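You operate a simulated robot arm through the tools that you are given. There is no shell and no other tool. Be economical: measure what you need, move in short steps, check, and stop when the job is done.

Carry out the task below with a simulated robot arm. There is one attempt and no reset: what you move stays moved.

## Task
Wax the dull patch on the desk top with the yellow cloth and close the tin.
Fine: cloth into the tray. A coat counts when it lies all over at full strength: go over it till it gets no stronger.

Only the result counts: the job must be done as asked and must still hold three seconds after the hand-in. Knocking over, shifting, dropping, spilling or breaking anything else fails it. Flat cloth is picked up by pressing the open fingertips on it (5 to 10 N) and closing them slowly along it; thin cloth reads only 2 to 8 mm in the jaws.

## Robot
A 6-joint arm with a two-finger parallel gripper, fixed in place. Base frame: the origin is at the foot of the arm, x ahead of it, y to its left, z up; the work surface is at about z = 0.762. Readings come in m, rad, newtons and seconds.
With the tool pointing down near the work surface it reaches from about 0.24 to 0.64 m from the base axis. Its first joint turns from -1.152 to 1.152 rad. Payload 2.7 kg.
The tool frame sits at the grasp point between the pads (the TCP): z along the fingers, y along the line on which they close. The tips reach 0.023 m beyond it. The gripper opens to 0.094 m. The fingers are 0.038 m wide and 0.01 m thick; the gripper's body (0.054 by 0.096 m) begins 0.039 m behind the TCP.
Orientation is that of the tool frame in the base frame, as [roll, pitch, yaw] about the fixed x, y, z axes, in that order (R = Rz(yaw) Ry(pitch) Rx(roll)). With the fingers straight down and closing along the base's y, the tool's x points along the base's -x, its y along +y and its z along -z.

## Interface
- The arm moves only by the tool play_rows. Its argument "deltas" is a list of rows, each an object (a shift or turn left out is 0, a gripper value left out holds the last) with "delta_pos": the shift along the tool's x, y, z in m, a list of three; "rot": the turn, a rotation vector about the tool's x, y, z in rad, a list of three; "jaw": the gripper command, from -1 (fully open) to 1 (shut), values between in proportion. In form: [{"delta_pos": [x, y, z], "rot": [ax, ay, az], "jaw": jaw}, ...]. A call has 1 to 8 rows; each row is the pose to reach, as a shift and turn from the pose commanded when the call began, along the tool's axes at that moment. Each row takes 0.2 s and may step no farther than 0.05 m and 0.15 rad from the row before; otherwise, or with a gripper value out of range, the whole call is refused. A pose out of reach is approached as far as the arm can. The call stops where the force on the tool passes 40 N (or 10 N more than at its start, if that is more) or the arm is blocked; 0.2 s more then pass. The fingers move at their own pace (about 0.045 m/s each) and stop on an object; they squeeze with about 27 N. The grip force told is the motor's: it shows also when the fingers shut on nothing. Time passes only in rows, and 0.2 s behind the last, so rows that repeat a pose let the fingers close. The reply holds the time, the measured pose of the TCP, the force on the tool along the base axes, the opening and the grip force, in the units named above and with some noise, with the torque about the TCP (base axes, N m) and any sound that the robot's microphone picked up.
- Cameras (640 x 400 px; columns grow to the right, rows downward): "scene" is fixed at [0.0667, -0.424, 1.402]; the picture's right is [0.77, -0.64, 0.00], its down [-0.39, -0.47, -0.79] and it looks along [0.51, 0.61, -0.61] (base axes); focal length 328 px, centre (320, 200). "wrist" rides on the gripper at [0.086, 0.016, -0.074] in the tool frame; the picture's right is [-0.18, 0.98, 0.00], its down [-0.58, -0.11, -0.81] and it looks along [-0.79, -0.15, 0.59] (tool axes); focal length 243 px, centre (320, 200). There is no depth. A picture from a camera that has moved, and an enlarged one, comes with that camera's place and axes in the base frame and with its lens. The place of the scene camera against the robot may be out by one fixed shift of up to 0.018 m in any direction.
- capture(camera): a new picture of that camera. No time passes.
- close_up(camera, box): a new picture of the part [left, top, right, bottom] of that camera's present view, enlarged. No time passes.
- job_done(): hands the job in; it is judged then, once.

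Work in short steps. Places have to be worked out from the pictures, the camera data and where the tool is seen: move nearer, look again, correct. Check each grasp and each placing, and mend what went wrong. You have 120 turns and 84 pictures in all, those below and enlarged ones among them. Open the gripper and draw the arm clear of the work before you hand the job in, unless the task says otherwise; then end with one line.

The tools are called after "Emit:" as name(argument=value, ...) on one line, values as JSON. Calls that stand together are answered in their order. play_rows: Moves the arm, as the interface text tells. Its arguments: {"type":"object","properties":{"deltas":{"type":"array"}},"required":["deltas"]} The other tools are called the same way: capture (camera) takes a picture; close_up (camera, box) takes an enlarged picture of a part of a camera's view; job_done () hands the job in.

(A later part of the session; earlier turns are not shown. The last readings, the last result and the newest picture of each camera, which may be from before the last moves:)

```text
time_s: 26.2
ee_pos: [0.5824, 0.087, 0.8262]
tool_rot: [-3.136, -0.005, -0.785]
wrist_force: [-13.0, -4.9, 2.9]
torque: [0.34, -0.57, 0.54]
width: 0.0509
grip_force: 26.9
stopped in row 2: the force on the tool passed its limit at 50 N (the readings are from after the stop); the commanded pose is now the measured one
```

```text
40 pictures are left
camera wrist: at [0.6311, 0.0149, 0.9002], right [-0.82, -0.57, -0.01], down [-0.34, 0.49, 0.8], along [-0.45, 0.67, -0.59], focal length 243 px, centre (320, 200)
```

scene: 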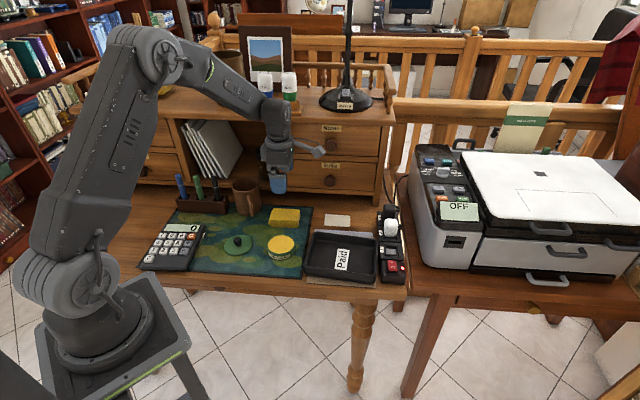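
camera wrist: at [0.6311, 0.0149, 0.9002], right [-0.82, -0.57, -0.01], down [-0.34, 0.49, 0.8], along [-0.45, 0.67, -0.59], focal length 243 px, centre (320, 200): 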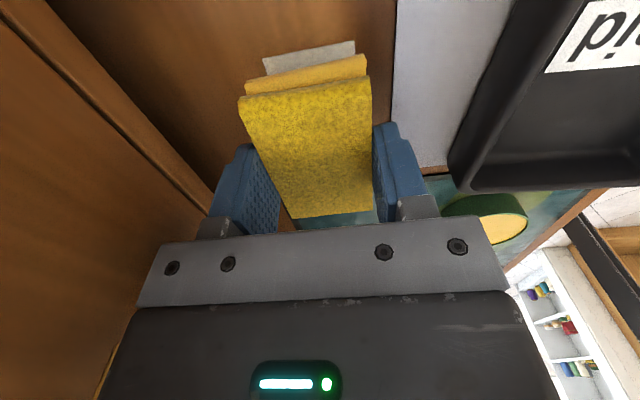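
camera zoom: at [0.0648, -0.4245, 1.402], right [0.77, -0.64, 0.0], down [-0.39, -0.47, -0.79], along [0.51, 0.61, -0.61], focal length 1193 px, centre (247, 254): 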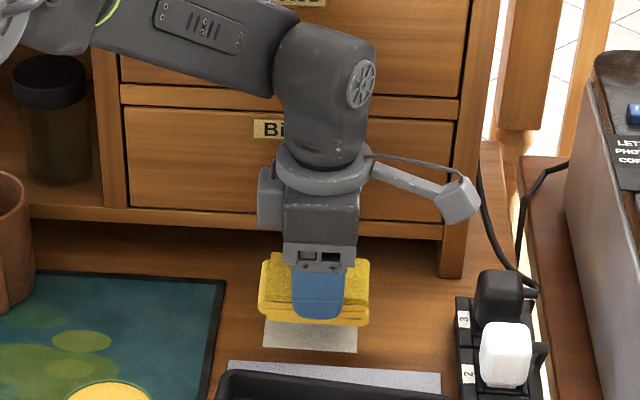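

The gripper body met the drawer knob behind it (~(0.59, 0.14, 0.87)). I back off to the front, rise, and turn the hand −90° so its narrow side and camera face the hutch, to view the clearance.

Emit:
play_rows(deltas=[{"delta_pos": [0, 0.01, 0]}, {"delta_pos": [0, 0.025, -0.01]}, {"delta_pos": [0, 0.03, -0.04]}, {"delta_pos": [0, 0.03, -0.06], "rot": [0, 0, 0.14]}, {"delta_pos": [0, 0.03, -0.06], "rot": [0, 0, 0.28]}, {"delta_pos": [0, 0.03, -0.06], "rot": [0, 0, 0.42]}, {"delta_pos": [0, 0.03, -0.06], "rot": [0, 0, 0.56]}, {"delta_pos": [0, 0.03, -0.06], "rot": [0, 0, 0.7]}])

Emit:
play_rows(deltas=[{"rot": [0, 0, 0.147]}, {"rot": [0, 0, 0.294]}, {"rot": [0, 0, 0.441]}, {"rot": [0, 0, 0.588]}, {"rot": [0, 0, 0.73]}, {"rot": [0, 0, 0.871]}])

Emit:
capture(camera="wrist")

Emit:
close_up(camera="scene", box=[260, 130, 400, 260])

```text
time_s: 28.0
ee_pos: [0.5629, 0.0668, 0.8816]
tool_rot: [-3.13, -0.001, -1.487]
wrist_force: [0.7, 0.3, -0.3]
torque: [-0.01, -0.01, -0.01]
width: 0.0509
grip_force: 26.6
```

```text
time_s: 29.4
ee_pos: [0.5633, 0.0672, 0.8834]
tool_rot: [-3.134, 0.009, -2.359]
wrist_force: [0.2, -1.3, 0.2]
torque: [-0.05, 0.0, 0.0]
width: 0.0506
grip_force: 26.9
```

```text
39 pictures are left
camera wrist: at [0.4886, 0.0172, 0.9567], right [-0.56, 0.83, 0.0], down [0.48, 0.33, 0.81], along [0.67, 0.46, -0.58], focal length 243 px, centre (320, 200)
```

wrist: 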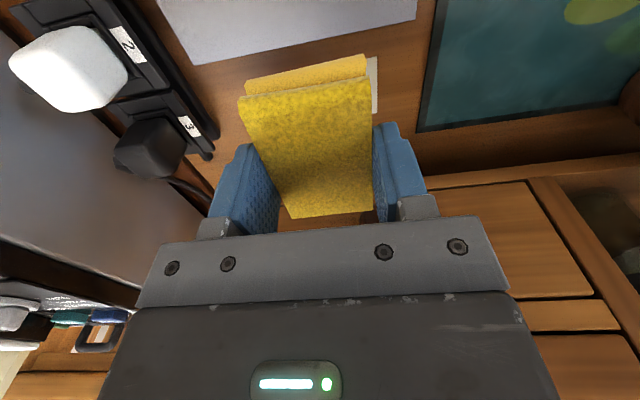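

```text
3.08 times, centred on (330, 195) of scene
camera zoom: at [0.0668, -0.424, 1.402], right [0.77, -0.64, 0.0], down [-0.39, -0.47, -0.79], along [0.51, 0.61, -0.61], focal length 1009 px, centre (289, 215)
```

zoom: 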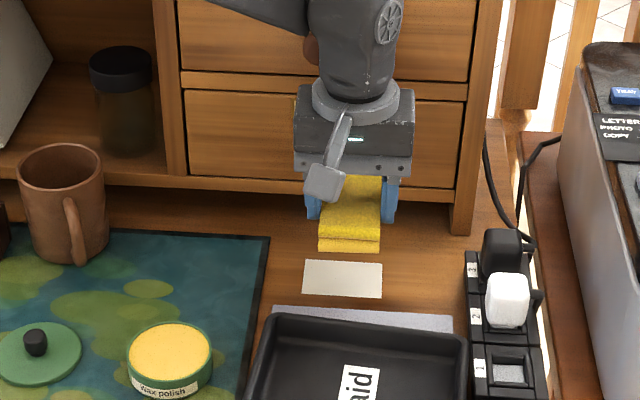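

The narrow orientation clears better, but the cloth should sit ~2 cm further toward the hutch relative to the hand. I'll set the waxed cloth down on the patch itself, then regrip it nearer its front end. Descending now, levelling the tool.

Emit:
play_rows(deltas=[{"delta_pos": [-0.008, 0.002, 0.02], "rot": [-0.0076, 0.009, 0]}, {"delta_pos": [-0.016, 0.003, 0.05], "rot": [-0.0076, 0.009, 0]}, {"delta_pos": [-0.016, 0.003, 0.07], "rot": [-0.0076, 0.009, 0]}, {"delta_pos": [-0.016, 0.003, 0.08], "rot": [-0.0076, 0.009, 0]}])

Emit:
capture(camera="wrist")

Emit:
close_up(camera="scene", box=[280, 150, 400, 250])

```text
time_s: 30.4
ee_pos: [0.5726, 0.0802, 0.8023]
tool_rot: [3.14, -0.001, -2.356]
wrist_force: [0.6, -0.7, -0.3]
torque: [-0.03, 0.0, -0.01]
width: 0.0507
grip_force: 26.6
```

```text
37 pictures are left
camera wrist: at [0.4999, 0.0316, 0.8775], right [-0.56, 0.83, 0.0], down [0.49, 0.33, 0.81], along [0.66, 0.46, -0.59], focal length 243 px, centre (320, 200)
```

wrist: 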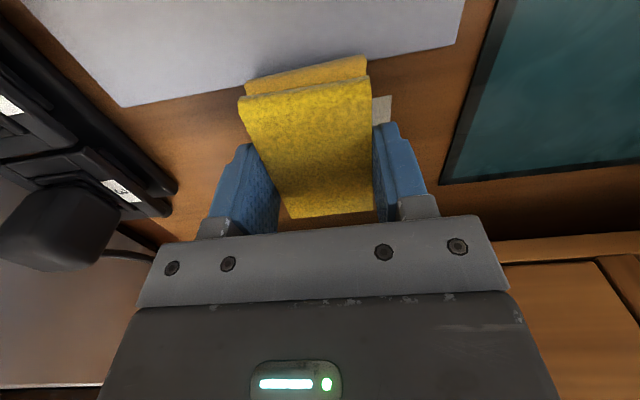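

```text
4.00 times, centred on (340, 200) of scene
camera zoom: at [0.0668, -0.424, 1.402], right [0.77, -0.64, 0.0], down [-0.39, -0.47, -0.79], along [0.51, 0.61, -0.61], focal length 1312 px, centre (240, 200)
```

zoom: 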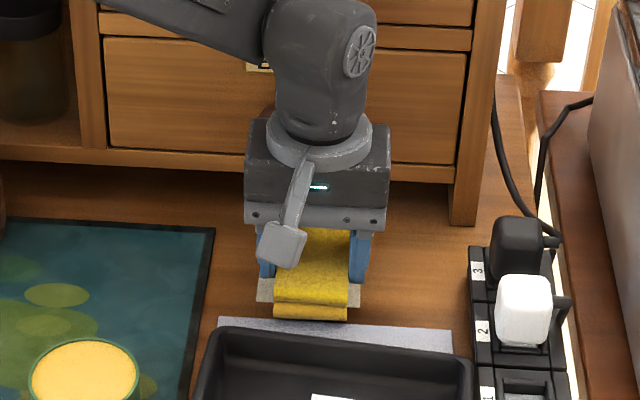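

No contact with the hutch here, and the cloth's front edge just clears the sheet, so wiping from this hold looks feasible without regripping. I lower in 1–2 mm steps to feel the desk.

Emit:
play_rows(deltas=[{"delta_pos": [-0.002, 0, 0.002]}, {"delta_pos": [-0.003, 0, 0.004]}, {"delta_pos": [-0.003, 0, 0.005]}])

```text
time_s: 31.2
ee_pos: [0.5749, 0.0833, 0.7992]
tool_rot: [3.139, 0.0, -2.357]
wrist_force: [-3.7, -2.3, 7.8]
torque: [-0.28, 0.31, -0.03]
width: 0.0509
grip_force: 26.4
```

Contact at ~8 N. I stroke along the patch's long direction, ±22 mm.

Emit:
play_rows(deltas=[{"delta_pos": [0, 0.011, 0]}, {"delta_pos": [0, 0.022, 0]}, {"delta_pos": [0, 0.011, 0]}, {"delta_pos": [0, 0, 0]}, {"delta_pos": [0, -0.011, 0]}, {"delta_pos": [0, -0.022, 0]}, {"delta_pos": [0, -0.011, 0]}, {"delta_pos": [0, 0, 0]}])

Emit:
play_rows(deltas=[{"delta_pos": [0, 0.0, -0.01]}, {"delta_pos": [0.03, 0, -0.04]}, {"delta_pos": [0.07, 0, -0.06]}, {"delta_pos": [0.1, 0, -0.06]}])

Emit:
close_up(camera="scene", box=[300, 190, 380, 245])

Emit:
capture(camera="wrist")

```text
time_s: 33.0
ee_pos: [0.5747, 0.0825, 0.7989]
tool_rot: [-3.141, 0.0, -2.358]
wrist_force: [4.2, -6.7, 11.5]
torque: [-0.48, 0.18, 0.25]
width: 0.0507
grip_force: 27.1
```

```text
time_s: 34.0
ee_pos: [0.5012, 0.0114, 0.8575]
tool_rot: [3.139, 0.0, -2.354]
wrist_force: [0.0, -0.5, -0.2]
torque: [-0.01, 0.02, 0.03]
width: 0.0509
grip_force: 27.2
```

```text
7.27 times, centred on (340, 218) of scene
camera zoom: at [0.0668, -0.424, 1.402], right [0.77, -0.64, 0.0], down [-0.39, -0.47, -0.79], along [0.51, 0.61, -0.61], focal length 2385 px, centre (174, 73)
```

zoom: 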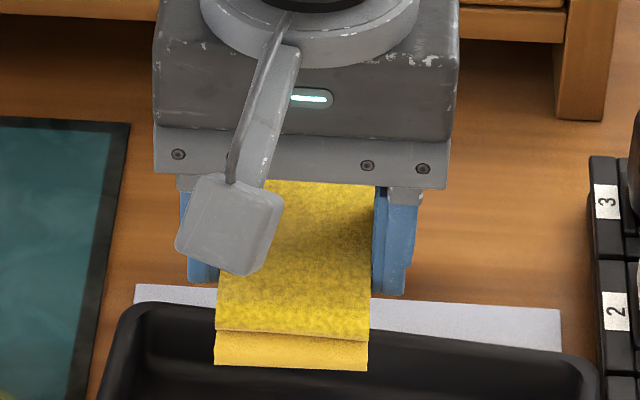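

```text
34 pictures are left
camera wrist: at [0.4294, -0.0381, 0.9333], right [-0.57, 0.82, 0.0], down [0.49, 0.33, 0.81], along [0.66, 0.46, -0.59], focal length 243 px, centre (320, 200)
```

wrist: 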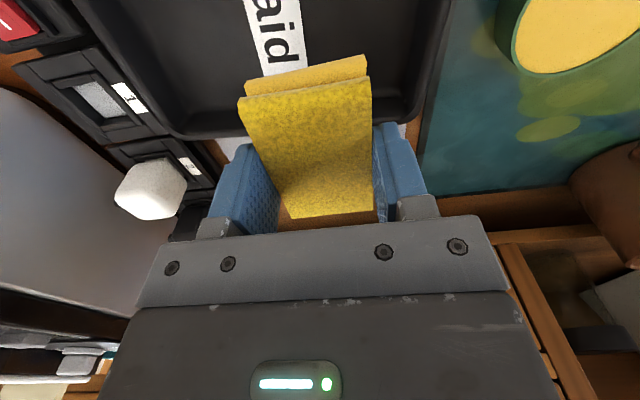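

The hand hides the patch; I move it aside to the left and up to see the result.

Emit:
play_rows(deltas=[{"delta_pos": [0.0, 0.03, -0.03]}, {"delta_pos": [0.0, 0.07, -0.04]}, {"delta_pos": [0.02, 0.1, -0.04]}])

Emit:
close_up(camera="scene", box=[300, 190, 380, 245])

```text
time_s: 34.8
ee_pos: [0.4172, 0.0699, 0.8977]
tool_rot: [3.141, 0.0, -2.355]
wrist_force: [-0.4, -0.2, -0.6]
torque: [-0.04, -0.02, 0.01]
width: 0.0508
grip_force: 27.2
```

```text
7.27 times, centred on (340, 218) of scene
camera zoom: at [0.0668, -0.424, 1.402], right [0.77, -0.64, 0.0], down [-0.39, -0.47, -0.79], along [0.51, 0.61, -0.61], focal length 2385 px, centre (174, 73)
```

zoom: 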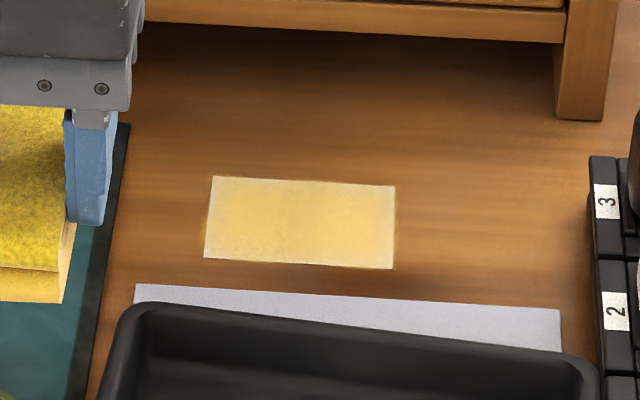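

The rectangle takes the wax, so it is the patch; the coat is weaker at the ends. I re-dip the cloth in the tin, pressing straight down, before the next pass.

Emit:
play_rows(deltas=[{"delta_pos": [0.002, 0.02, 0.0]}, {"delta_pos": [0.002, 0.039, 0.03]}, {"delta_pos": [0.002, 0.039, 0.063]}, {"delta_pos": [0.002, 0.039, 0.071]}, {"delta_pos": [0.002, 0.039, 0.075]}, {"delta_pos": [0.002, 0.039, 0.077]}])

```text
time_s: 36.2
ee_pos: [0.3882, 0.0951, 0.8211]
tool_rot: [3.14, 0.0, -2.355]
wrist_force: [-0.2, 0.2, -1.7]
torque: [0.03, -0.01, -0.01]
width: 0.0508
grip_force: 26.8
```

Emit:
play_rows(deltas=[{"delta_pos": [0, 0, 0.0015]}, {"delta_pos": [0, 0, 0.003]}, {"delta_pos": [0, 0, 0.003]}])

```text
time_s: 36.8
ee_pos: [0.3893, 0.0941, 0.8219]
tool_rot: [3.141, -0.002, -2.357]
wrist_force: [-4.4, -2.2, 9.1]
torque: [0.13, 0.01, 0.06]
width: 0.0506
grip_force: 27.3
stopped in row 3: the force on the tool passed its limit at 42 N (the readings are from after the stop); the commanded pose is now the measured one
```

Dipped again (9 N). Back to the patch, stopping just above it.

Emit:
play_rows(deltas=[{"delta_pos": [0, 0, -0.04]}, {"delta_pos": [-0.03, -0.035, -0.045]}, {"delta_pos": [-0.06, -0.07, -0.045]}, {"delta_pos": [-0.09, -0.105, -0.045]}, {"delta_pos": [-0.1233, -0.1397, -0.04]}, {"delta_pos": [-0.1233, -0.1397, 0.0]}, {"delta_pos": [-0.1233, -0.1397, 0.018]}, {"delta_pos": [-0.1233, -0.1397, 0.022]}])

```text
time_s: 38.6
ee_pos: [0.5751, 0.0854, 0.7985]
tool_rot: [3.139, 0.0, -2.357]
wrist_force: [-0.2, 0.5, -1.6]
torque: [-0.03, -0.01, -0.01]
width: 0.0509
grip_force: 26.7
```

Just above contact. I lower 2.5 mm and stroke the full ±30 mm.

Emit:
play_rows(deltas=[{"delta_pos": [0, 0, 0.0025]}, {"delta_pos": [0, 0.015, 0.0025]}, {"delta_pos": [0, 0.03, 0.0025]}, {"delta_pos": [0, 0.015, 0.0025]}, {"delta_pos": [0, 0, 0.0025]}, {"delta_pos": [0, -0.015, 0.0025]}, {"delta_pos": [0, -0.03, 0.0025]}, {"delta_pos": [0, -0.015, 0.0025]}])

```text
time_s: 40.4
ee_pos: [0.5871, 0.0714, 0.7981]
tool_rot: [-3.141, 0.001, -2.356]
wrist_force: [4.2, 0.6, -0.1]
torque: [-0.01, -0.13, 0.05]
width: 0.0511
grip_force: 26.7
```

Pressure is light now; I press 1.5 mm further and stroke back over, shifting 5 mm toward the hutch.

Emit:
play_rows(deltas=[{"delta_pos": [-0.003, 0.0, 0.0015]}, {"delta_pos": [-0.005, 0.015, 0.0015]}, {"delta_pos": [-0.005, 0.03, 0.0015]}, {"delta_pos": [-0.005, 0.045, 0.0015]}, {"delta_pos": [-0.003, 0.03, 0.0015]}, {"delta_pos": [-0.003, 0.015, 0.0015]}, {"delta_pos": [-0.003, 0, 0.0015]}, {"delta_pos": [-0.003, -0.015, 0.0015]}])

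```text
time_s: 42.2
ee_pos: [0.6004, 0.0644, 0.7943]
tool_rot: [3.139, -0.001, -2.358]
wrist_force: [-3.8, 5.1, 14.8]
torque: [0.23, -0.03, 0.03]
width: 0.0509
grip_force: 27.3
```

Firm 15 N contact, no obstruction. One more pass slightly toward the front.

Emit:
play_rows(deltas=[{"delta_pos": [0.004, 0.015, 0]}, {"delta_pos": [0.004, 0.03, 0]}, {"delta_pos": [0.004, 0.045, 0]}, {"delta_pos": [0.004, 0.06, 0]}, {"delta_pos": [0.007, 0.045, 0]}, {"delta_pos": [0.007, 0.03, 0]}, {"delta_pos": [0.007, 0.015, 0]}, {"delta_pos": [0.007, 0, 0]}])

Emit:
play_rows(deltas=[{"delta_pos": [0.007, 0.02, -0.01]}, {"delta_pos": [0.03, 0.05, -0.04]}, {"delta_pos": [0.07, 0.08, -0.06]}, {"delta_pos": [0.1, 0.115, -0.08]}, {"delta_pos": [0.11, 0.15, -0.1]}])

Emit:
close_up(camera="scene", box=[300, 190, 380, 245])

```text
time_s: 44.0
ee_pos: [0.5948, 0.0638, 0.7951]
tool_rot: [3.139, 0.006, -2.354]
wrist_force: [3.4, 31.2, 12.5]
torque: [0.75, -0.1, -0.68]
width: 0.0506
grip_force: 27.2
```

```text
refused: row 3 steps farther than a row can; nothing moved
```

```text
7.27 times, centred on (340, 218) of scene
camera zoom: at [0.0666, -0.4233, 1.4023], right [0.77, -0.64, 0.0], down [-0.39, -0.47, -0.79], along [0.51, 0.61, -0.61], focal length 2385 px, centre (174, 73)
```

zoom: 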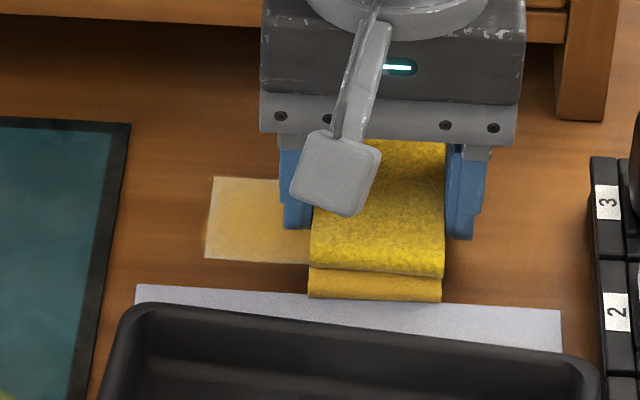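

There's a 31 N side load here, so I simply lift straight up first, then move aside and look.

Emit:
play_rows(deltas=[{"delta_pos": [0.0, 0.0, -0.005]}, {"delta_pos": [0.0, 0.01, -0.02]}, {"delta_pos": [0.02, 0.03, -0.05]}])

Emit:
play_rows(deltas=[{"delta_pos": [0.02, 0.03, -0.02]}, {"delta_pos": [0.04, 0.06, -0.03]}, {"delta_pos": [0.06, 0.09, -0.03]}, {"delta_pos": [0.08, 0.12, -0.03]}])

Emit:
close_up(camera="scene", box=[300, 190, 380, 245])

Emit:
close_up(camera="scene", box=[240, 170, 420, 292])

```text
time_s: 44.8
ee_pos: [0.5575, 0.0666, 0.8433]
tool_rot: [3.141, -0.002, -2.356]
wrist_force: [-0.1, 0.2, 0.4]
torque: [-0.03, -0.02, 0.04]
width: 0.0508
grip_force: 26.8
```

```text
time_s: 45.8
ee_pos: [0.416, 0.0957, 0.872]
tool_rot: [3.141, 0.0, -2.358]
wrist_force: [-0.6, 0.1, -0.4]
torque: [-0.01, 0.0, -0.04]
width: 0.0508
grip_force: 27.2
```

```text
7.27 times, centred on (340, 218) of scene
camera zoom: at [0.0668, -0.424, 1.402], right [0.77, -0.64, 0.0], down [-0.39, -0.47, -0.79], along [0.51, 0.61, -0.61], focal length 2385 px, centre (174, 73)
```

zoom: 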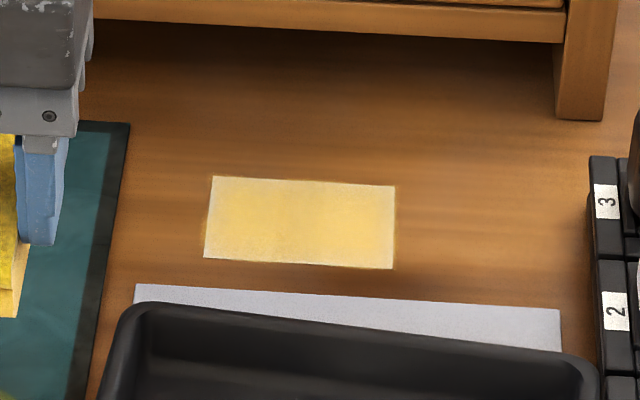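

```text
3.28 times, centred on (330, 231) of scene
camera zoom: at [0.0668, -0.424, 1.402], right [0.77, -0.64, 0.0], down [-0.39, -0.47, -0.79], along [0.51, 0.61, -0.61], focal length 1075 px, centre (287, 98)
```

zoom: 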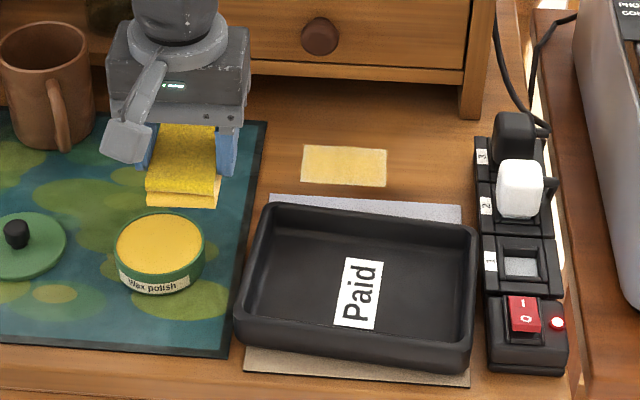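

The look seems little changed; I enlarge strongly to judge uniformity, especially at the edges.

Emit:
close_up(camera="scene", box=[322, 210, 354, 230])

```text
16.00 times, centred on (338, 220) of scene
camera zoom: at [0.0668, -0.424, 1.402], right [0.77, -0.64, 0.0], down [-0.39, -0.47, -0.79], along [0.51, 0.61, -0.61], focal length 5248 px, centre (32, -120)
```

zoom: 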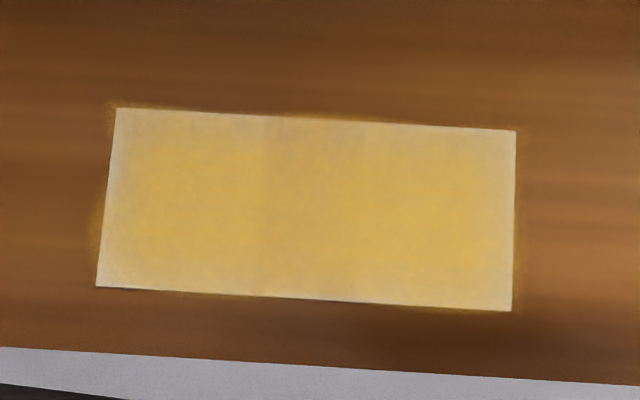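

The coat is still weak along the edges and in a middle band. I re-dip and will make more, firmer passes.

Emit:
play_rows(deltas=[{"delta_pos": [0.0198, 0.0198, 0.0]}, {"delta_pos": [0.0198, 0.0198, 0.035]}, {"delta_pos": [0.0198, 0.0198, 0.047]}, {"delta_pos": [0.0198, 0.0198, 0.051]}, {"delta_pos": [0.0198, 0.0198, 0.0525]}, {"delta_pos": [0.0198, 0.0198, 0.0525]}])

```text
time_s: 47.2
ee_pos: [0.3902, 0.0951, 0.8239]
tool_rot: [3.141, -0.001, -2.356]
wrist_force: [-6.1, 1.6, 25.3]
torque: [-0.5, 0.9, -0.2]
width: 0.0507
grip_force: 27.2
```

Dipped at 25 N. I lift and check the cloth and the tin from both cameras.

Emit:
play_rows(deltas=[{"delta_pos": [0, 0, -0.01]}, {"delta_pos": [0, 0, -0.045]}])

Emit:
close_up(camera="scene", box=[220, 180, 340, 280])

Emit:
capture(camera="wrist")

```text
time_s: 47.8
ee_pos: [0.3905, 0.0949, 0.8687]
tool_rot: [3.139, 0.0, -2.357]
wrist_force: [0.3, 0.2, -0.6]
torque: [-0.01, -0.02, -0.02]
width: 0.0507
grip_force: 27.2
```

```text
4.00 times, centred on (280, 230) of scene
camera zoom: at [0.0668, -0.424, 1.402], right [0.77, -0.64, 0.0], down [-0.39, -0.47, -0.79], along [0.51, 0.61, -0.61], focal length 1312 px, centre (480, 80)
```

zoom: 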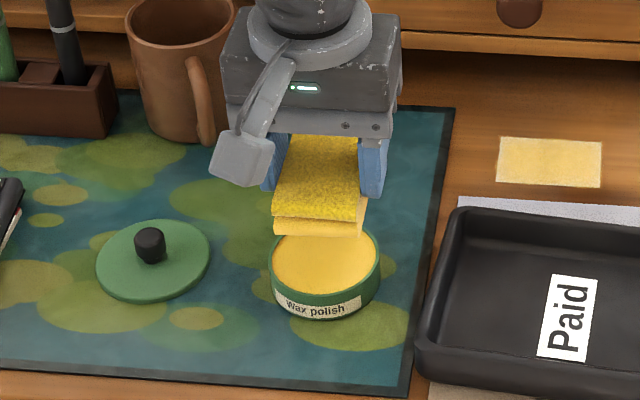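

```text
27 pictures are left
camera wrist: at [0.3176, 0.0452, 0.9436], right [-0.56, 0.83, 0.0], down [0.49, 0.33, 0.81], along [0.66, 0.46, -0.59], focal length 243 px, centre (320, 200)
```

wrist: 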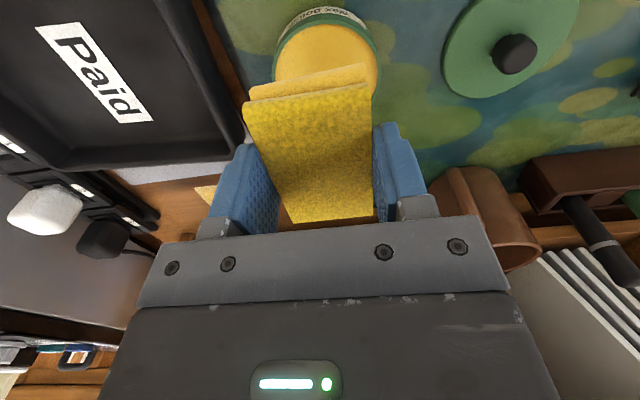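

Tin and cloth are fine. Back to the patch, down to just above contact.

Emit:
play_rows(deltas=[{"delta_pos": [-0.03, -0.035, 0]}, {"delta_pos": [-0.06, -0.07, 0]}, {"delta_pos": [-0.092, -0.105, 0]}, {"delta_pos": [-0.123, -0.1386, 0.01]}, {"delta_pos": [-0.123, -0.1386, 0.05]}, {"delta_pos": [-0.123, -0.1386, 0.067]}, {"delta_pos": [-0.123, -0.1386, 0.071]}])

```text
time_s: 49.4
ee_pos: [0.5753, 0.0821, 0.7964]
tool_rot: [3.141, 0.0, -2.356]
wrist_force: [-5.8, 0.9, 11.3]
torque: [-0.32, 0.42, -0.12]
width: 0.051
grip_force: 27.0
```

11 N contact. Slow strokes along the patch, several passes.

Emit:
play_rows(deltas=[{"delta_pos": [0, 0.01, 0]}, {"delta_pos": [0, 0.02, 0]}, {"delta_pos": [0, 0.03, 0]}, {"delta_pos": [0, 0.02, 0]}, {"delta_pos": [0, 0.01, 0]}, {"delta_pos": [0, 0, 0]}, {"delta_pos": [0, -0.01, 0]}, {"delta_pos": [0, -0.02, 0]}])

Emit:
play_rows(deltas=[{"delta_pos": [0, -0.01, 0]}, {"delta_pos": [-0.004, 0.0, 0]}, {"delta_pos": [-0.004, 0.01, 0]}, {"delta_pos": [-0.004, 0.02, 0]}, {"delta_pos": [-0.004, 0.03, 0]}, {"delta_pos": [-0.004, 0.04, 0]}, {"delta_pos": [-0.004, 0.05, 0]}, {"delta_pos": [-0.004, 0.04, 0]}])

Emit:
play_rows(deltas=[{"delta_pos": [0.003, -0.01, 0]}, {"delta_pos": [0.003, -0.02, 0]}, {"delta_pos": [0.003, -0.03, 0]}, {"delta_pos": [0.003, -0.04, 0]}, {"delta_pos": [0.003, -0.05, 0]}, {"delta_pos": [0.003, -0.04, 0]}, {"delta_pos": [0.003, -0.03, 0]}, {"delta_pos": [0.003, -0.02, 0]}])

```text
time_s: 51.2
ee_pos: [0.5886, 0.0688, 0.7971]
tool_rot: [3.141, 0.0, -2.357]
wrist_force: [-2.1, 1.8, 6.0]
torque: [-0.12, 0.15, -0.09]
width: 0.051
grip_force: 27.0
```

```text
time_s: 53.0
ee_pos: [0.5636, 0.1024, 0.7955]
tool_rot: [3.138, 0.001, -2.357]
wrist_force: [-8.0, 8.9, 21.3]
torque: [-0.23, 0.76, -0.37]
width: 0.0507
grip_force: 27.3
```

```text
time_s: 54.8
ee_pos: [0.5755, 0.0838, 0.7958]
tool_rot: [3.14, 0.0, -2.358]
wrist_force: [2.4, -3.5, 7.9]
torque: [-0.32, 0.05, 0.13]
width: 0.0509
grip_force: 26.8
```

The torque shows pressure concentrated at the cloth's front end (perhaps riding on the sheet edge). I lift away and look at the patch.

Emit:
play_rows(deltas=[{"delta_pos": [0, 0.0, -0.02]}, {"delta_pos": [0.02, 0.03, -0.05]}, {"delta_pos": [0.045, 0.065, -0.07]}, {"delta_pos": [0.07, 0.1, -0.07]}])

Emit:
close_up(camera="scene", box=[322, 210, 354, 230])

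Emit:
close_up(camera="scene", box=[260, 180, 380, 280])

```text
time_s: 55.8
ee_pos: [0.4539, 0.1064, 0.8656]
tool_rot: [3.141, 0.0, -2.357]
wrist_force: [0.0, -0.1, -0.7]
torque: [0.03, -0.01, -0.03]
width: 0.0508
grip_force: 26.9
```

```text
16.00 times, centred on (338, 220) of scene
camera zoom: at [0.0668, -0.424, 1.402], right [0.77, -0.64, 0.0], down [-0.39, -0.47, -0.79], along [0.51, 0.61, -0.61], focal length 5248 px, centre (32, -120)
```

zoom: 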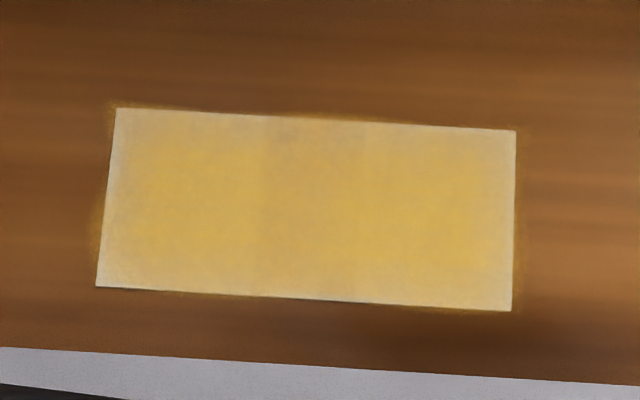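

```text
4.00 times, centred on (320, 230) of scene
camera zoom: at [0.0668, -0.424, 1.402], right [0.77, -0.64, 0.0], down [-0.39, -0.47, -0.79], along [0.51, 0.61, -0.61], focal length 1312 px, centre (320, 80)
```

zoom: 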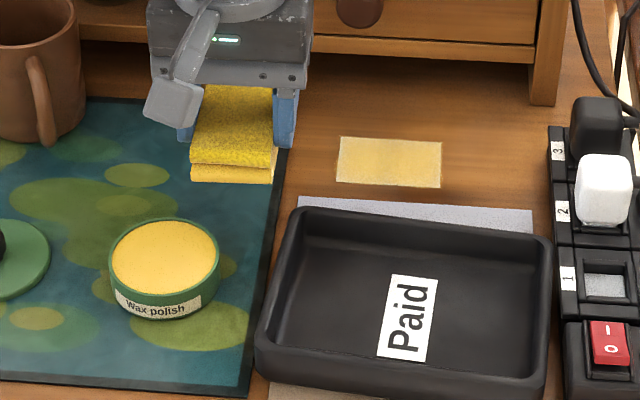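

Two further heavy passes changed nothing visible, which suggests saturation, but I want a nearer look with the wrist camera, past the side of the cloth.

Emit:
play_rows(deltas=[{"delta_pos": [-0.035, 0.0, 0]}, {"delta_pos": [-0.065, 0, 0]}])

Emit:
close_up(camera="wrist", box=[110, 40, 290, 160])

```text
time_s: 56.4
ee_pos: [0.501, 0.151, 0.8662]
tool_rot: [3.14, 0.001, -2.357]
wrist_force: [0.1, -0.2, -1.0]
torque: [-0.01, -0.01, -0.03]
width: 0.0508
grip_force: 27.4
```

```text
3.33 times, centred on (200, 100) of wrist
camera zoom: at [0.4288, 0.1023, 0.9407], right [-0.56, 0.83, 0.0], down [0.49, 0.33, 0.81], along [0.66, 0.46, -0.59], focal length 809 px, centre (720, 533)
```

zoom: 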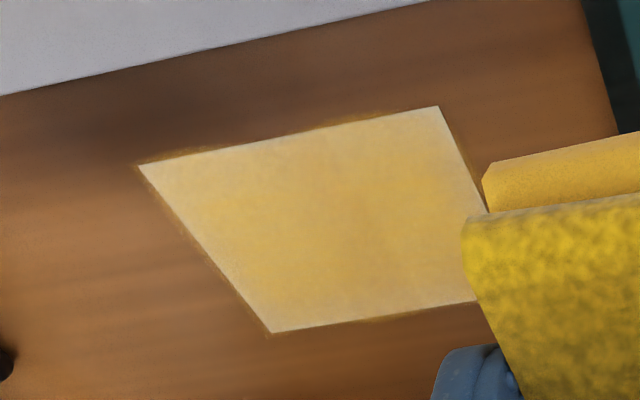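

It looks like an even film with a soft rim. To be sure, I make one more pass placed ~5 mm nearer the hutch at moderate pressure and compare.

Emit:
play_rows(deltas=[{"delta_pos": [0, -0.035, 0]}, {"delta_pos": [0, -0.07, 0]}, {"delta_pos": [-0.0, -0.1016, 0]}, {"delta_pos": [-0.0, -0.1016, 0.04]}, {"delta_pos": [-0.0, -0.1016, 0.06]}, {"delta_pos": [-0.006, -0.1016, 0.066]}, {"delta_pos": [-0.008, -0.1016, 0.068]}])

```text
time_s: 58.0
ee_pos: [0.5792, 0.0861, 0.7986]
tool_rot: [3.139, 0.0, -2.358]
wrist_force: [-0.1, -0.3, -0.3]
torque: [0.01, 0.01, 0.02]
width: 0.0504
grip_force: 26.4
```

No contact yet; I lower 2.5 mm with a slight 0.02 rad tilt to bear on the hutch-side end too, and stroke.

Emit:
play_rows(deltas=[{"delta_pos": [0, 0, 0.0015], "rot": [0, 0.02, 0]}, {"delta_pos": [0, 0, 0.0025], "rot": [0, 0.02, 0]}])

Emit:
play_rows(deltas=[{"delta_pos": [0, 0.01, 0]}, {"delta_pos": [0, 0.02, 0]}, {"delta_pos": [0, 0.03, 0]}, {"delta_pos": [0, 0.02, 0]}, {"delta_pos": [0, 0.01, 0]}, {"delta_pos": [0, 0, 0]}, {"delta_pos": [0, -0.01, 0]}, {"delta_pos": [0, -0.02, 0]}])

Emit:
play_rows(deltas=[{"delta_pos": [0, -0.01, 0]}, {"delta_pos": [0, 0.0, 0]}, {"delta_pos": [0, 0.01, 0]}, {"delta_pos": [0, 0.02, 0]}, {"delta_pos": [0, 0.03, 0]}, {"delta_pos": [0, 0.04, 0]}, {"delta_pos": [0, 0.05, 0]}, {"delta_pos": [0, 0.04, 0]}])

```text
time_s: 58.6
ee_pos: [0.5788, 0.0835, 0.7969]
tool_rot: [-3.141, -0.018, -2.358]
wrist_force: [0.1, 0.4, 0.1]
torque: [-0.01, -0.01, 0.02]
width: 0.0506
grip_force: 27.1
```

```text
time_s: 60.6
ee_pos: [0.5612, 0.0979, 0.7952]
tool_rot: [3.126, -0.047, -2.294]
wrist_force: [9.4, 0.6, 16.9]
torque: [0.32, -1.11, -0.09]
width: 0.0506
grip_force: 26.9
stopped in row 8: the arm was blocked; the commanded pose is now the measured one
```

```text
time_s: 61.6
ee_pos: [0.5604, 0.0986, 0.7942]
tool_rot: [3.123, -0.05, -2.32]
wrist_force: [2.3, 2.0, 24.2]
torque: [0.34, -0.55, 0.01]
width: 0.051
grip_force: 26.6
stopped in row 5: the force on the tool passed its limit at 50 N (the readings are from after the stop); the commanded pose is now the measured one
```

The hand has caught on the knob with that tilt. I ease it out toward the front and up, away from the hutch.

Emit:
play_rows(deltas=[{"delta_pos": [0.004, 0, -0.003]}, {"delta_pos": [0.01, 0, -0.008]}, {"delta_pos": [0.02, 0, -0.015]}, {"delta_pos": [0.03, 0, -0.03]}])

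Emit:
capture(camera="scene")

```text
time_s: 62.6
ee_pos: [0.5425, 0.0782, 0.8249]
tool_rot: [3.123, -0.052, -2.318]
wrist_force: [0.1, -0.5, 0.0]
torque: [0.0, -0.02, 0.02]
width: 0.0507
grip_force: 27.7
```

```text
23 pictures are left
```

scene: 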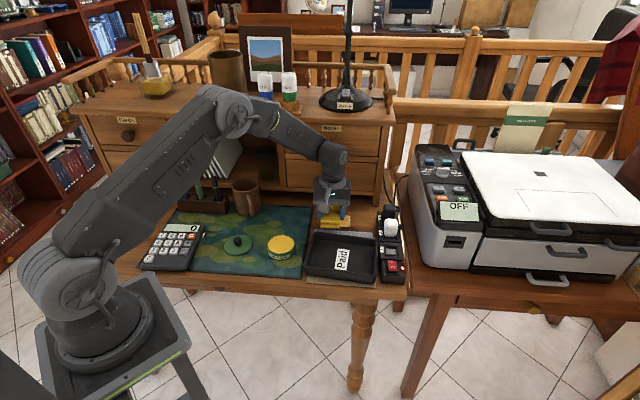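

I level the tool again while moving aside, then check the patch, knob and cloth.

Emit:
play_rows(deltas=[{"delta_pos": [0.01, 0.02, -0.03], "rot": [0.0186, -0.052, 0.038]}, {"delta_pos": [0.02, 0.06, -0.04], "rot": [0.0186, -0.052, 0.038]}, {"delta_pos": [0.03, 0.1, -0.04], "rot": [0.0186, -0.052, 0.038]}])

Emit:
close_up(camera="scene", box=[322, 210, 354, 230])

Emit:
close_up(camera="scene", box=[240, 150, 400, 260])

```text
time_s: 63.4
ee_pos: [0.4505, 0.1252, 0.8676]
tool_rot: [-3.139, 0.001, -2.357]
wrist_force: [0.0, 0.3, -0.4]
torque: [0.02, -0.03, -0.01]
width: 0.0505
grip_force: 27.3
```

```text
16.00 times, centred on (338, 220) of scene
camera zoom: at [0.0667, -0.424, 1.402], right [0.77, -0.64, 0.0], down [-0.39, -0.47, -0.79], along [0.51, 0.61, -0.61], focal length 5248 px, centre (32, -120)
```

zoom: 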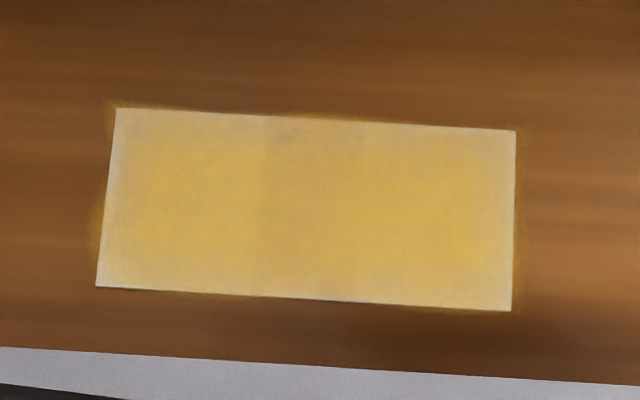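

```text
3.64 times, centred on (320, 205) of scene
camera zoom: at [0.0667, -0.424, 1.402], right [0.77, -0.64, 0.0], down [-0.39, -0.47, -0.79], along [0.51, 0.61, -0.61], focal length 1193 px, centre (320, 182)
```

zoom: 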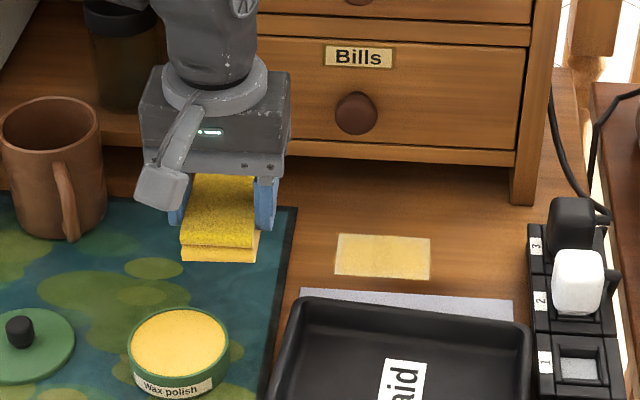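

The coat is unchanged by further passes — it gets no stronger — and drawer, tray and strip are in place. Now I take the cloth over the tray centre (~(0.475, −0.044)).

Emit:
play_rows(deltas=[{"delta_pos": [0.025, -0.034, 0]}, {"delta_pos": [0.05, -0.068, 0]}, {"delta_pos": [0.076, -0.1, 0]}, {"delta_pos": [0.1022, -0.1368, 0]}, {"delta_pos": [0.1022, -0.1368, 0.03]}, {"delta_pos": [0.1022, -0.1368, 0.045]}])

Emit:
close_up(camera="scene", box=[270, 190, 410, 300])

```text
time_s: 64.8
ee_pos: [0.4734, -0.0446, 0.8232]
tool_rot: [-3.141, 0.0, -2.357]
wrist_force: [0.6, 0.6, -0.9]
torque: [-0.01, -0.03, 0.03]
width: 0.0508
grip_force: 27.4
```

```text
3.64 times, centred on (340, 245) of scene
camera zoom: at [0.0667, -0.424, 1.402], right [0.77, -0.64, 0.0], down [-0.39, -0.47, -0.79], along [0.51, 0.61, -0.61], focal length 1193 px, centre (247, 36)
```

zoom: 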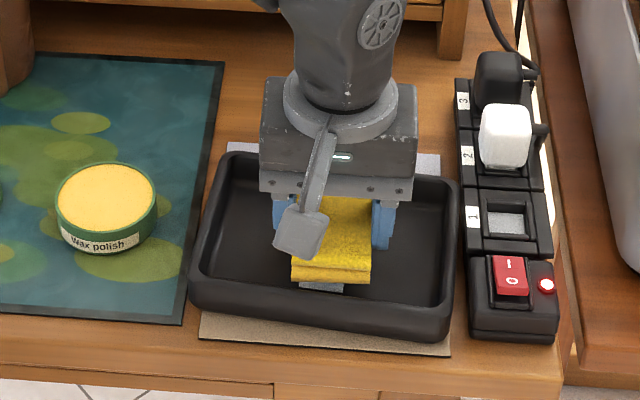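

Well centred inside the tray. I lower slowly to touch down.

Emit:
play_rows(deltas=[{"delta_pos": [0, 0, 0.008]}, {"delta_pos": [0, 0, 0.014]}, {"delta_pos": [0, 0, 0.018]}])

```text
time_s: 65.6
ee_pos: [0.4736, -0.0429, 0.8042]
tool_rot: [3.142, 0.0, -2.356]
wrist_force: [-0.7, 0.0, -0.6]
torque: [0.0, -0.01, -0.02]
width: 0.0507
grip_force: 26.7
```

Emit:
play_rows(deltas=[{"delta_pos": [0, 0, 0.002]}, {"delta_pos": [0, 0, 0.004]}, {"delta_pos": [0, 0, 0.0055]}])

```text
time_s: 66.4
ee_pos: [0.4766, -0.0429, 0.8021]
tool_rot: [-3.137, 0.002, -2.357]
wrist_force: [-3.2, 1.9, 25.1]
torque: [-0.21, 0.72, -0.02]
width: 0.0507
grip_force: 26.7
```

Touched down. I ease up 2 mm, open a little, and rise.

Emit:
play_rows(deltas=[{"delta_pos": [0, 0, -0.001]}, {"delta_pos": [0, 0, -0.002], "jaw": -0.5}, {"delta_pos": [0, 0, -0.002], "jaw": -0.5}, {"delta_pos": [0, 0, -0.002], "jaw": -0.5}, {"delta_pos": [0, 0, -0.02]}, {"delta_pos": [0, 0, -0.06]}, {"delta_pos": [0, 0, -0.08]}])

Emit:
capture(camera="wrist")

```text
time_s: 68.0
ee_pos: [0.4752, -0.0419, 0.8793]
tool_rot: [3.14, 0.0, -2.356]
wrist_force: [0.6, -0.1, 0.1]
torque: [-0.01, -0.01, 0.01]
width: 0.0707
grip_force: 0.1
```

```text
19 pictures are left
camera wrist: at [0.4025, -0.0917, 0.9539], right [-0.56, 0.83, 0.0], down [0.49, 0.33, 0.81], along [0.67, 0.45, -0.59], focal length 243 px, centre (320, 200)
```

wrist: 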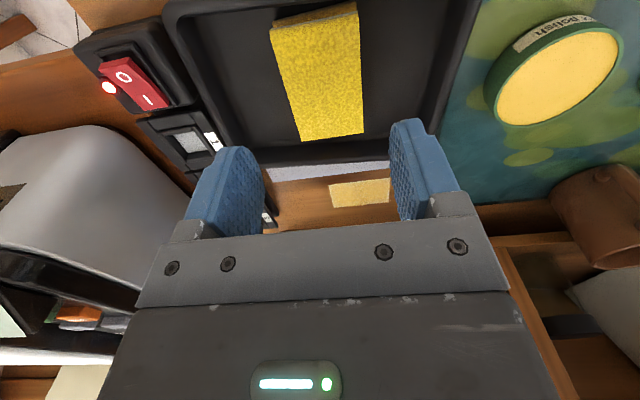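

The cloth lies in the tray. Now the lid: I move over it at (0.310, 0.185), turning back to the original hand orientation used when I set it down.

Emit:
play_rows(deltas=[{"delta_pos": [-0.0062, 0.0396, -0.01], "rot": [0, 0, 0.112]}, {"delta_pos": [-0.0125, 0.0792, -0.01], "rot": [0, 0, 0.224]}, {"delta_pos": [-0.0187, 0.1188, -0.01], "rot": [0, 0, 0.336]}, {"delta_pos": [-0.025, 0.1583, -0.01], "rot": [0, 0, 0.448]}, {"delta_pos": [-0.0312, 0.198, -0.01], "rot": [0, 0, 0.56]}, {"delta_pos": [-0.0375, 0.2375, -0.01], "rot": [0, 0, 0.672]}, {"delta_pos": [-0.0438, 0.277, -0.01], "rot": [0, 0, 0.785], "jaw": -0.1}])

Emit:
capture(camera="wrist")

Emit:
close_up(camera="scene", box=[180, 170, 340, 280])

```text
time_s: 69.6
ee_pos: [0.3103, 0.1858, 0.8884]
tool_rot: [-3.141, -0.002, -3.141]
wrist_force: [-0.3, 0.6, 0.5]
torque: [0.04, -0.02, 0.01]
width: 0.0516
grip_force: 0.2
```

```text
18 pictures are left
camera wrist: at [0.2239, 0.2024, 0.9635], right [0.19, 0.98, 0.0], down [0.58, -0.11, 0.81], along [0.79, -0.15, -0.59], focal length 243 px, centre (320, 200)
```

wrist: 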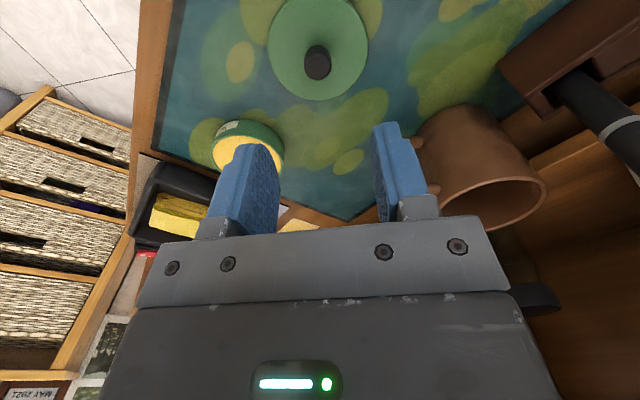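

```text
3.64 times, centred on (260, 225) of scene
camera zoom: at [0.0667, -0.424, 1.402], right [0.77, -0.64, 0.0], down [-0.39, -0.47, -0.79], along [0.51, 0.61, -0.61], focal length 1193 px, centre (538, 109)
```

zoom: 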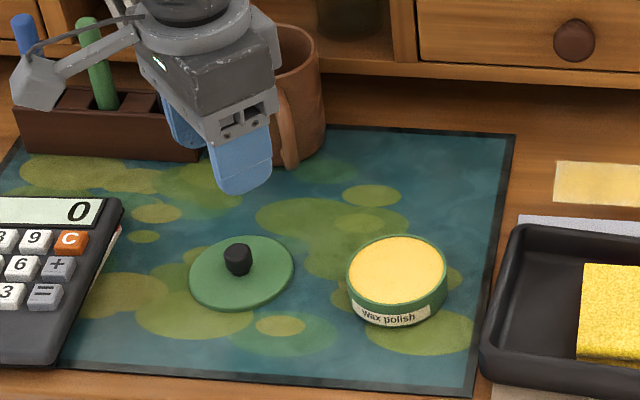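

Tin and lid are where they were. I descend over the knob with jaws half open.

Emit:
play_rows(deltas=[{"delta_pos": [0, 0, 0.04]}, {"delta_pos": [0, 0, 0.07]}, {"delta_pos": [0, 0, 0.085]}, {"delta_pos": [0, 0, 0.09]}])

```text
time_s: 70.6
ee_pos: [0.3109, 0.184, 0.7999]
tool_rot: [-3.141, 0.0, 3.141]
wrist_force: [0.0, 0.4, 0.3]
torque: [-0.01, 0.04, 0.0]
width: 0.0518
grip_force: 0.0
```

I go 2 mm lower and close on the knob.

Emit:
play_rows(deltas=[{"delta_pos": [0, 0, 0.002]}, {"delta_pos": [0, 0, 0.002], "jaw": 1}, {"delta_pos": [0, 0, 0.002], "jaw": 1}, {"delta_pos": [0, 0, 0.002], "jaw": 1}, {"delta_pos": [0, 0, 0.002], "jaw": 1}])

Emit:
play_rows(deltas=[{"delta_pos": [0, 0, -0.02]}, {"delta_pos": [0, 0, -0.05]}, {"delta_pos": [-0.026, -0.03, -0.055]}, {"delta_pos": [-0.052, -0.06, -0.055]}, {"delta_pos": [-0.079, -0.0885, -0.055]}, {"delta_pos": [-0.079, -0.0885, -0.038]}])

Emit:
close_up(camera="scene", box=[230, 190, 340, 280])

Emit:
capture(camera="wrist")

```text
time_s: 71.8
ee_pos: [0.3101, 0.1849, 0.7979]
tool_rot: [-3.139, 0.001, 3.141]
wrist_force: [-0.1, -0.7, -0.3]
torque: [0.0, -0.03, 0.01]
width: 0.018
grip_force: 26.8
```

```text
time_s: 73.2
ee_pos: [0.3896, 0.0966, 0.8367]
tool_rot: [-3.14, 0.001, 3.142]
wrist_force: [0.3, 0.4, 0.3]
torque: [-0.04, 0.0, 0.01]
width: 0.0178
grip_force: 26.9
```

```text
4.44 times, centred on (285, 235) of scene
camera zoom: at [0.0667, -0.424, 1.402], right [0.77, -0.64, 0.0], down [-0.39, -0.47, -0.79], along [0.51, 0.61, -0.61], focal length 1458 px, centre (476, 44)
```

zoom: 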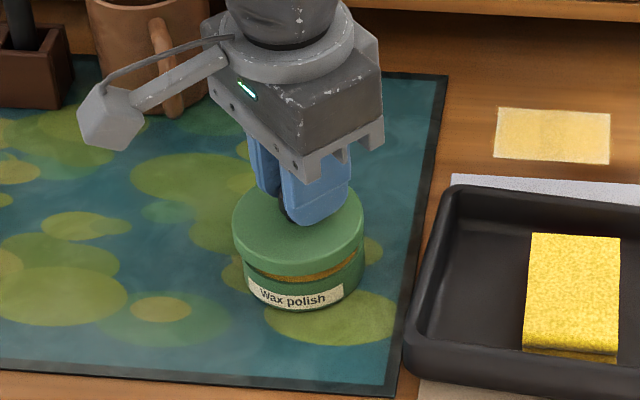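

```text
15 pictures are left
camera wrist: at [0.3024, 0.1135, 0.911], right [0.18, 0.98, 0.0], down [0.58, -0.11, 0.81], along [0.79, -0.15, -0.59], focal length 243 px, centre (320, 200)
```

wrist: 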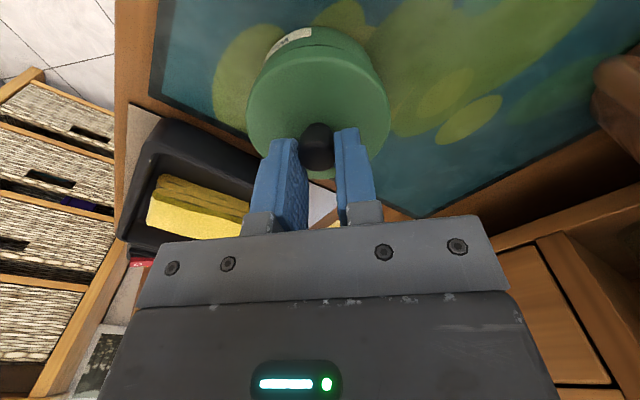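

The lid is aligned above the tin. I lower it gently until it seats.

Emit:
play_rows(deltas=[{"delta_pos": [0, 0, 0.006]}, {"delta_pos": [0, 0, 0.011]}, {"delta_pos": [0, 0, 0.015]}, {"delta_pos": [0, 0, 0.017]}])

```text
time_s: 74.2
ee_pos: [0.3896, 0.0964, 0.8207]
tool_rot: [3.141, 0.003, 3.141]
wrist_force: [-10.7, 1.2, 35.2]
torque: [0.04, 0.37, -0.12]
width: 0.018
grip_force: 27.1
heard: snap
```

A snap was heard at seating. I release and rise, then check.

Emit:
play_rows(deltas=[{"delta_pos": [0, 0, -0.001]}, {"delta_pos": [0, 0, -0.001], "jaw": -0.1}, {"delta_pos": [0, 0, -0.001], "jaw": -0.1}, {"delta_pos": [0, 0, -0.001], "jaw": -0.1}, {"delta_pos": [0, 0, -0.03]}, {"delta_pos": [0, 0, -0.07]}, {"delta_pos": [0.04, 0, -0.09]}])

Emit:
close_up(camera="scene", box=[230, 190, 340, 280])

Emit:
close_up(camera="scene", box=[260, 230, 300, 265])

```text
time_s: 75.8
ee_pos: [0.3486, 0.0951, 0.9071]
tool_rot: [-3.139, -0.001, 3.14]
wrist_force: [0.3, 0.4, 0.4]
torque: [-0.01, -0.02, -0.01]
width: 0.0518
grip_force: 0.0
```

```text
4.44 times, centred on (285, 235) of scene
camera zoom: at [0.0668, -0.424, 1.402], right [0.77, -0.64, 0.0], down [-0.39, -0.47, -0.79], along [0.51, 0.61, -0.61], focal length 1458 px, centre (476, 44)
```

zoom: 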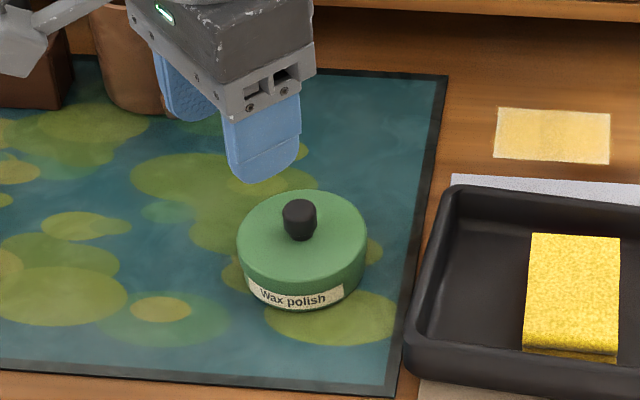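

```text
11.43 times, centred on (280, 248) of scene
camera zoom: at [0.0668, -0.424, 1.402], right [0.77, -0.64, 0.0], down [-0.39, -0.47, -0.79], along [0.51, 0.61, -0.61], focal length 3748 px, centre (777, -343)
```

zoom: 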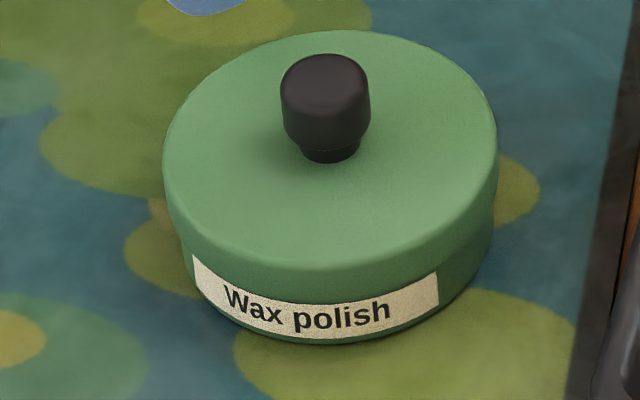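

The tin is closed. I take one more close look at the coat with the now-empty hand from above.

Emit:
play_rows(deltas=[{"delta_pos": [-0.04, -0.015, 0.0]}, {"delta_pos": [-0.08, -0.03, 0.0]}, {"delta_pos": [-0.11, -0.04, 0.02]}, {"delta_pos": [-0.12, -0.04, 0.04]}])

Emit:
close_up(camera="wrist", box=[300, 80, 430, 200])

```text
time_s: 76.8
ee_pos: [0.4707, 0.0543, 0.8666]
tool_rot: [-3.139, 0.001, 3.141]
wrist_force: [-0.2, 0.6, -0.7]
torque: [-0.04, 0.02, 0.0]
width: 0.0518
grip_force: 0.0
```

```text
3.33 times, centred on (365, 140) of wrist
camera zoom: at [0.3843, 0.071, 0.9417], right [0.18, 0.98, 0.0], down [0.58, -0.11, 0.81], along [0.79, -0.15, -0.59], focal length 809 px, centre (170, 400)
```

zoom: 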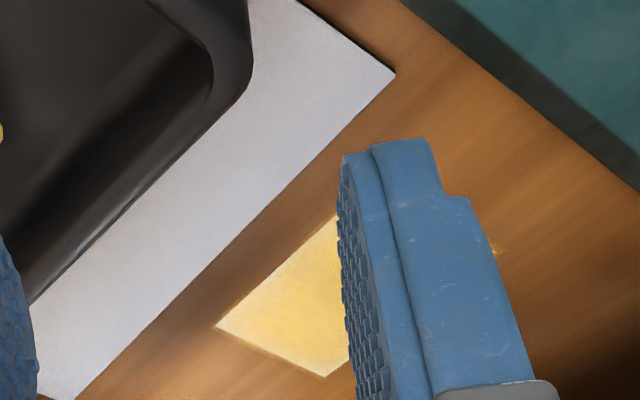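

Emit:
play_rows(deltas=[{"delta_pos": [0, 0.02, -0.02], "jaw": -1}, {"delta_pos": [0, 0.03, -0.03], "jaw": -1}, {"delta_pos": [0, 0.03, -0.03], "jaw": -1}])

Emit:
close_up(camera="wrist", box=[270, 90, 420, 200])

```text
time_s: 77.6
ee_pos: [0.4698, 0.0876, 0.8995]
tool_rot: [-3.14, 0.001, 3.141]
wrist_force: [0.7, -0.7, -0.9]
torque: [0.02, 0.01, -0.01]
width: 0.094
grip_force: 0.1
```

```text
3.64 times, centred on (345, 145) of wrist
camera zoom: at [0.3832, 0.1033, 0.973], right [0.18, 0.98, 0.0], down [0.58, -0.11, 0.81], along [0.79, -0.15, -0.59], focal length 882 px, centre (229, 400)
```

zoom: 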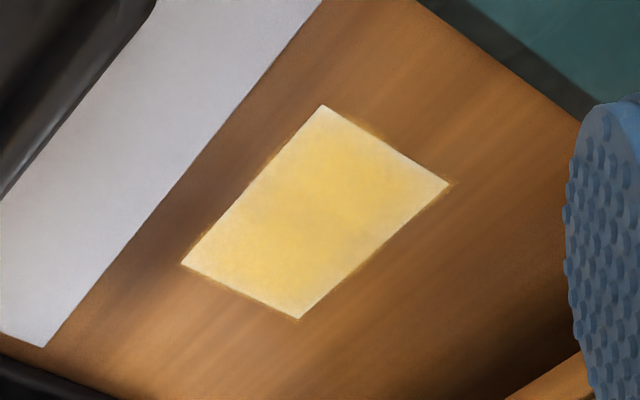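

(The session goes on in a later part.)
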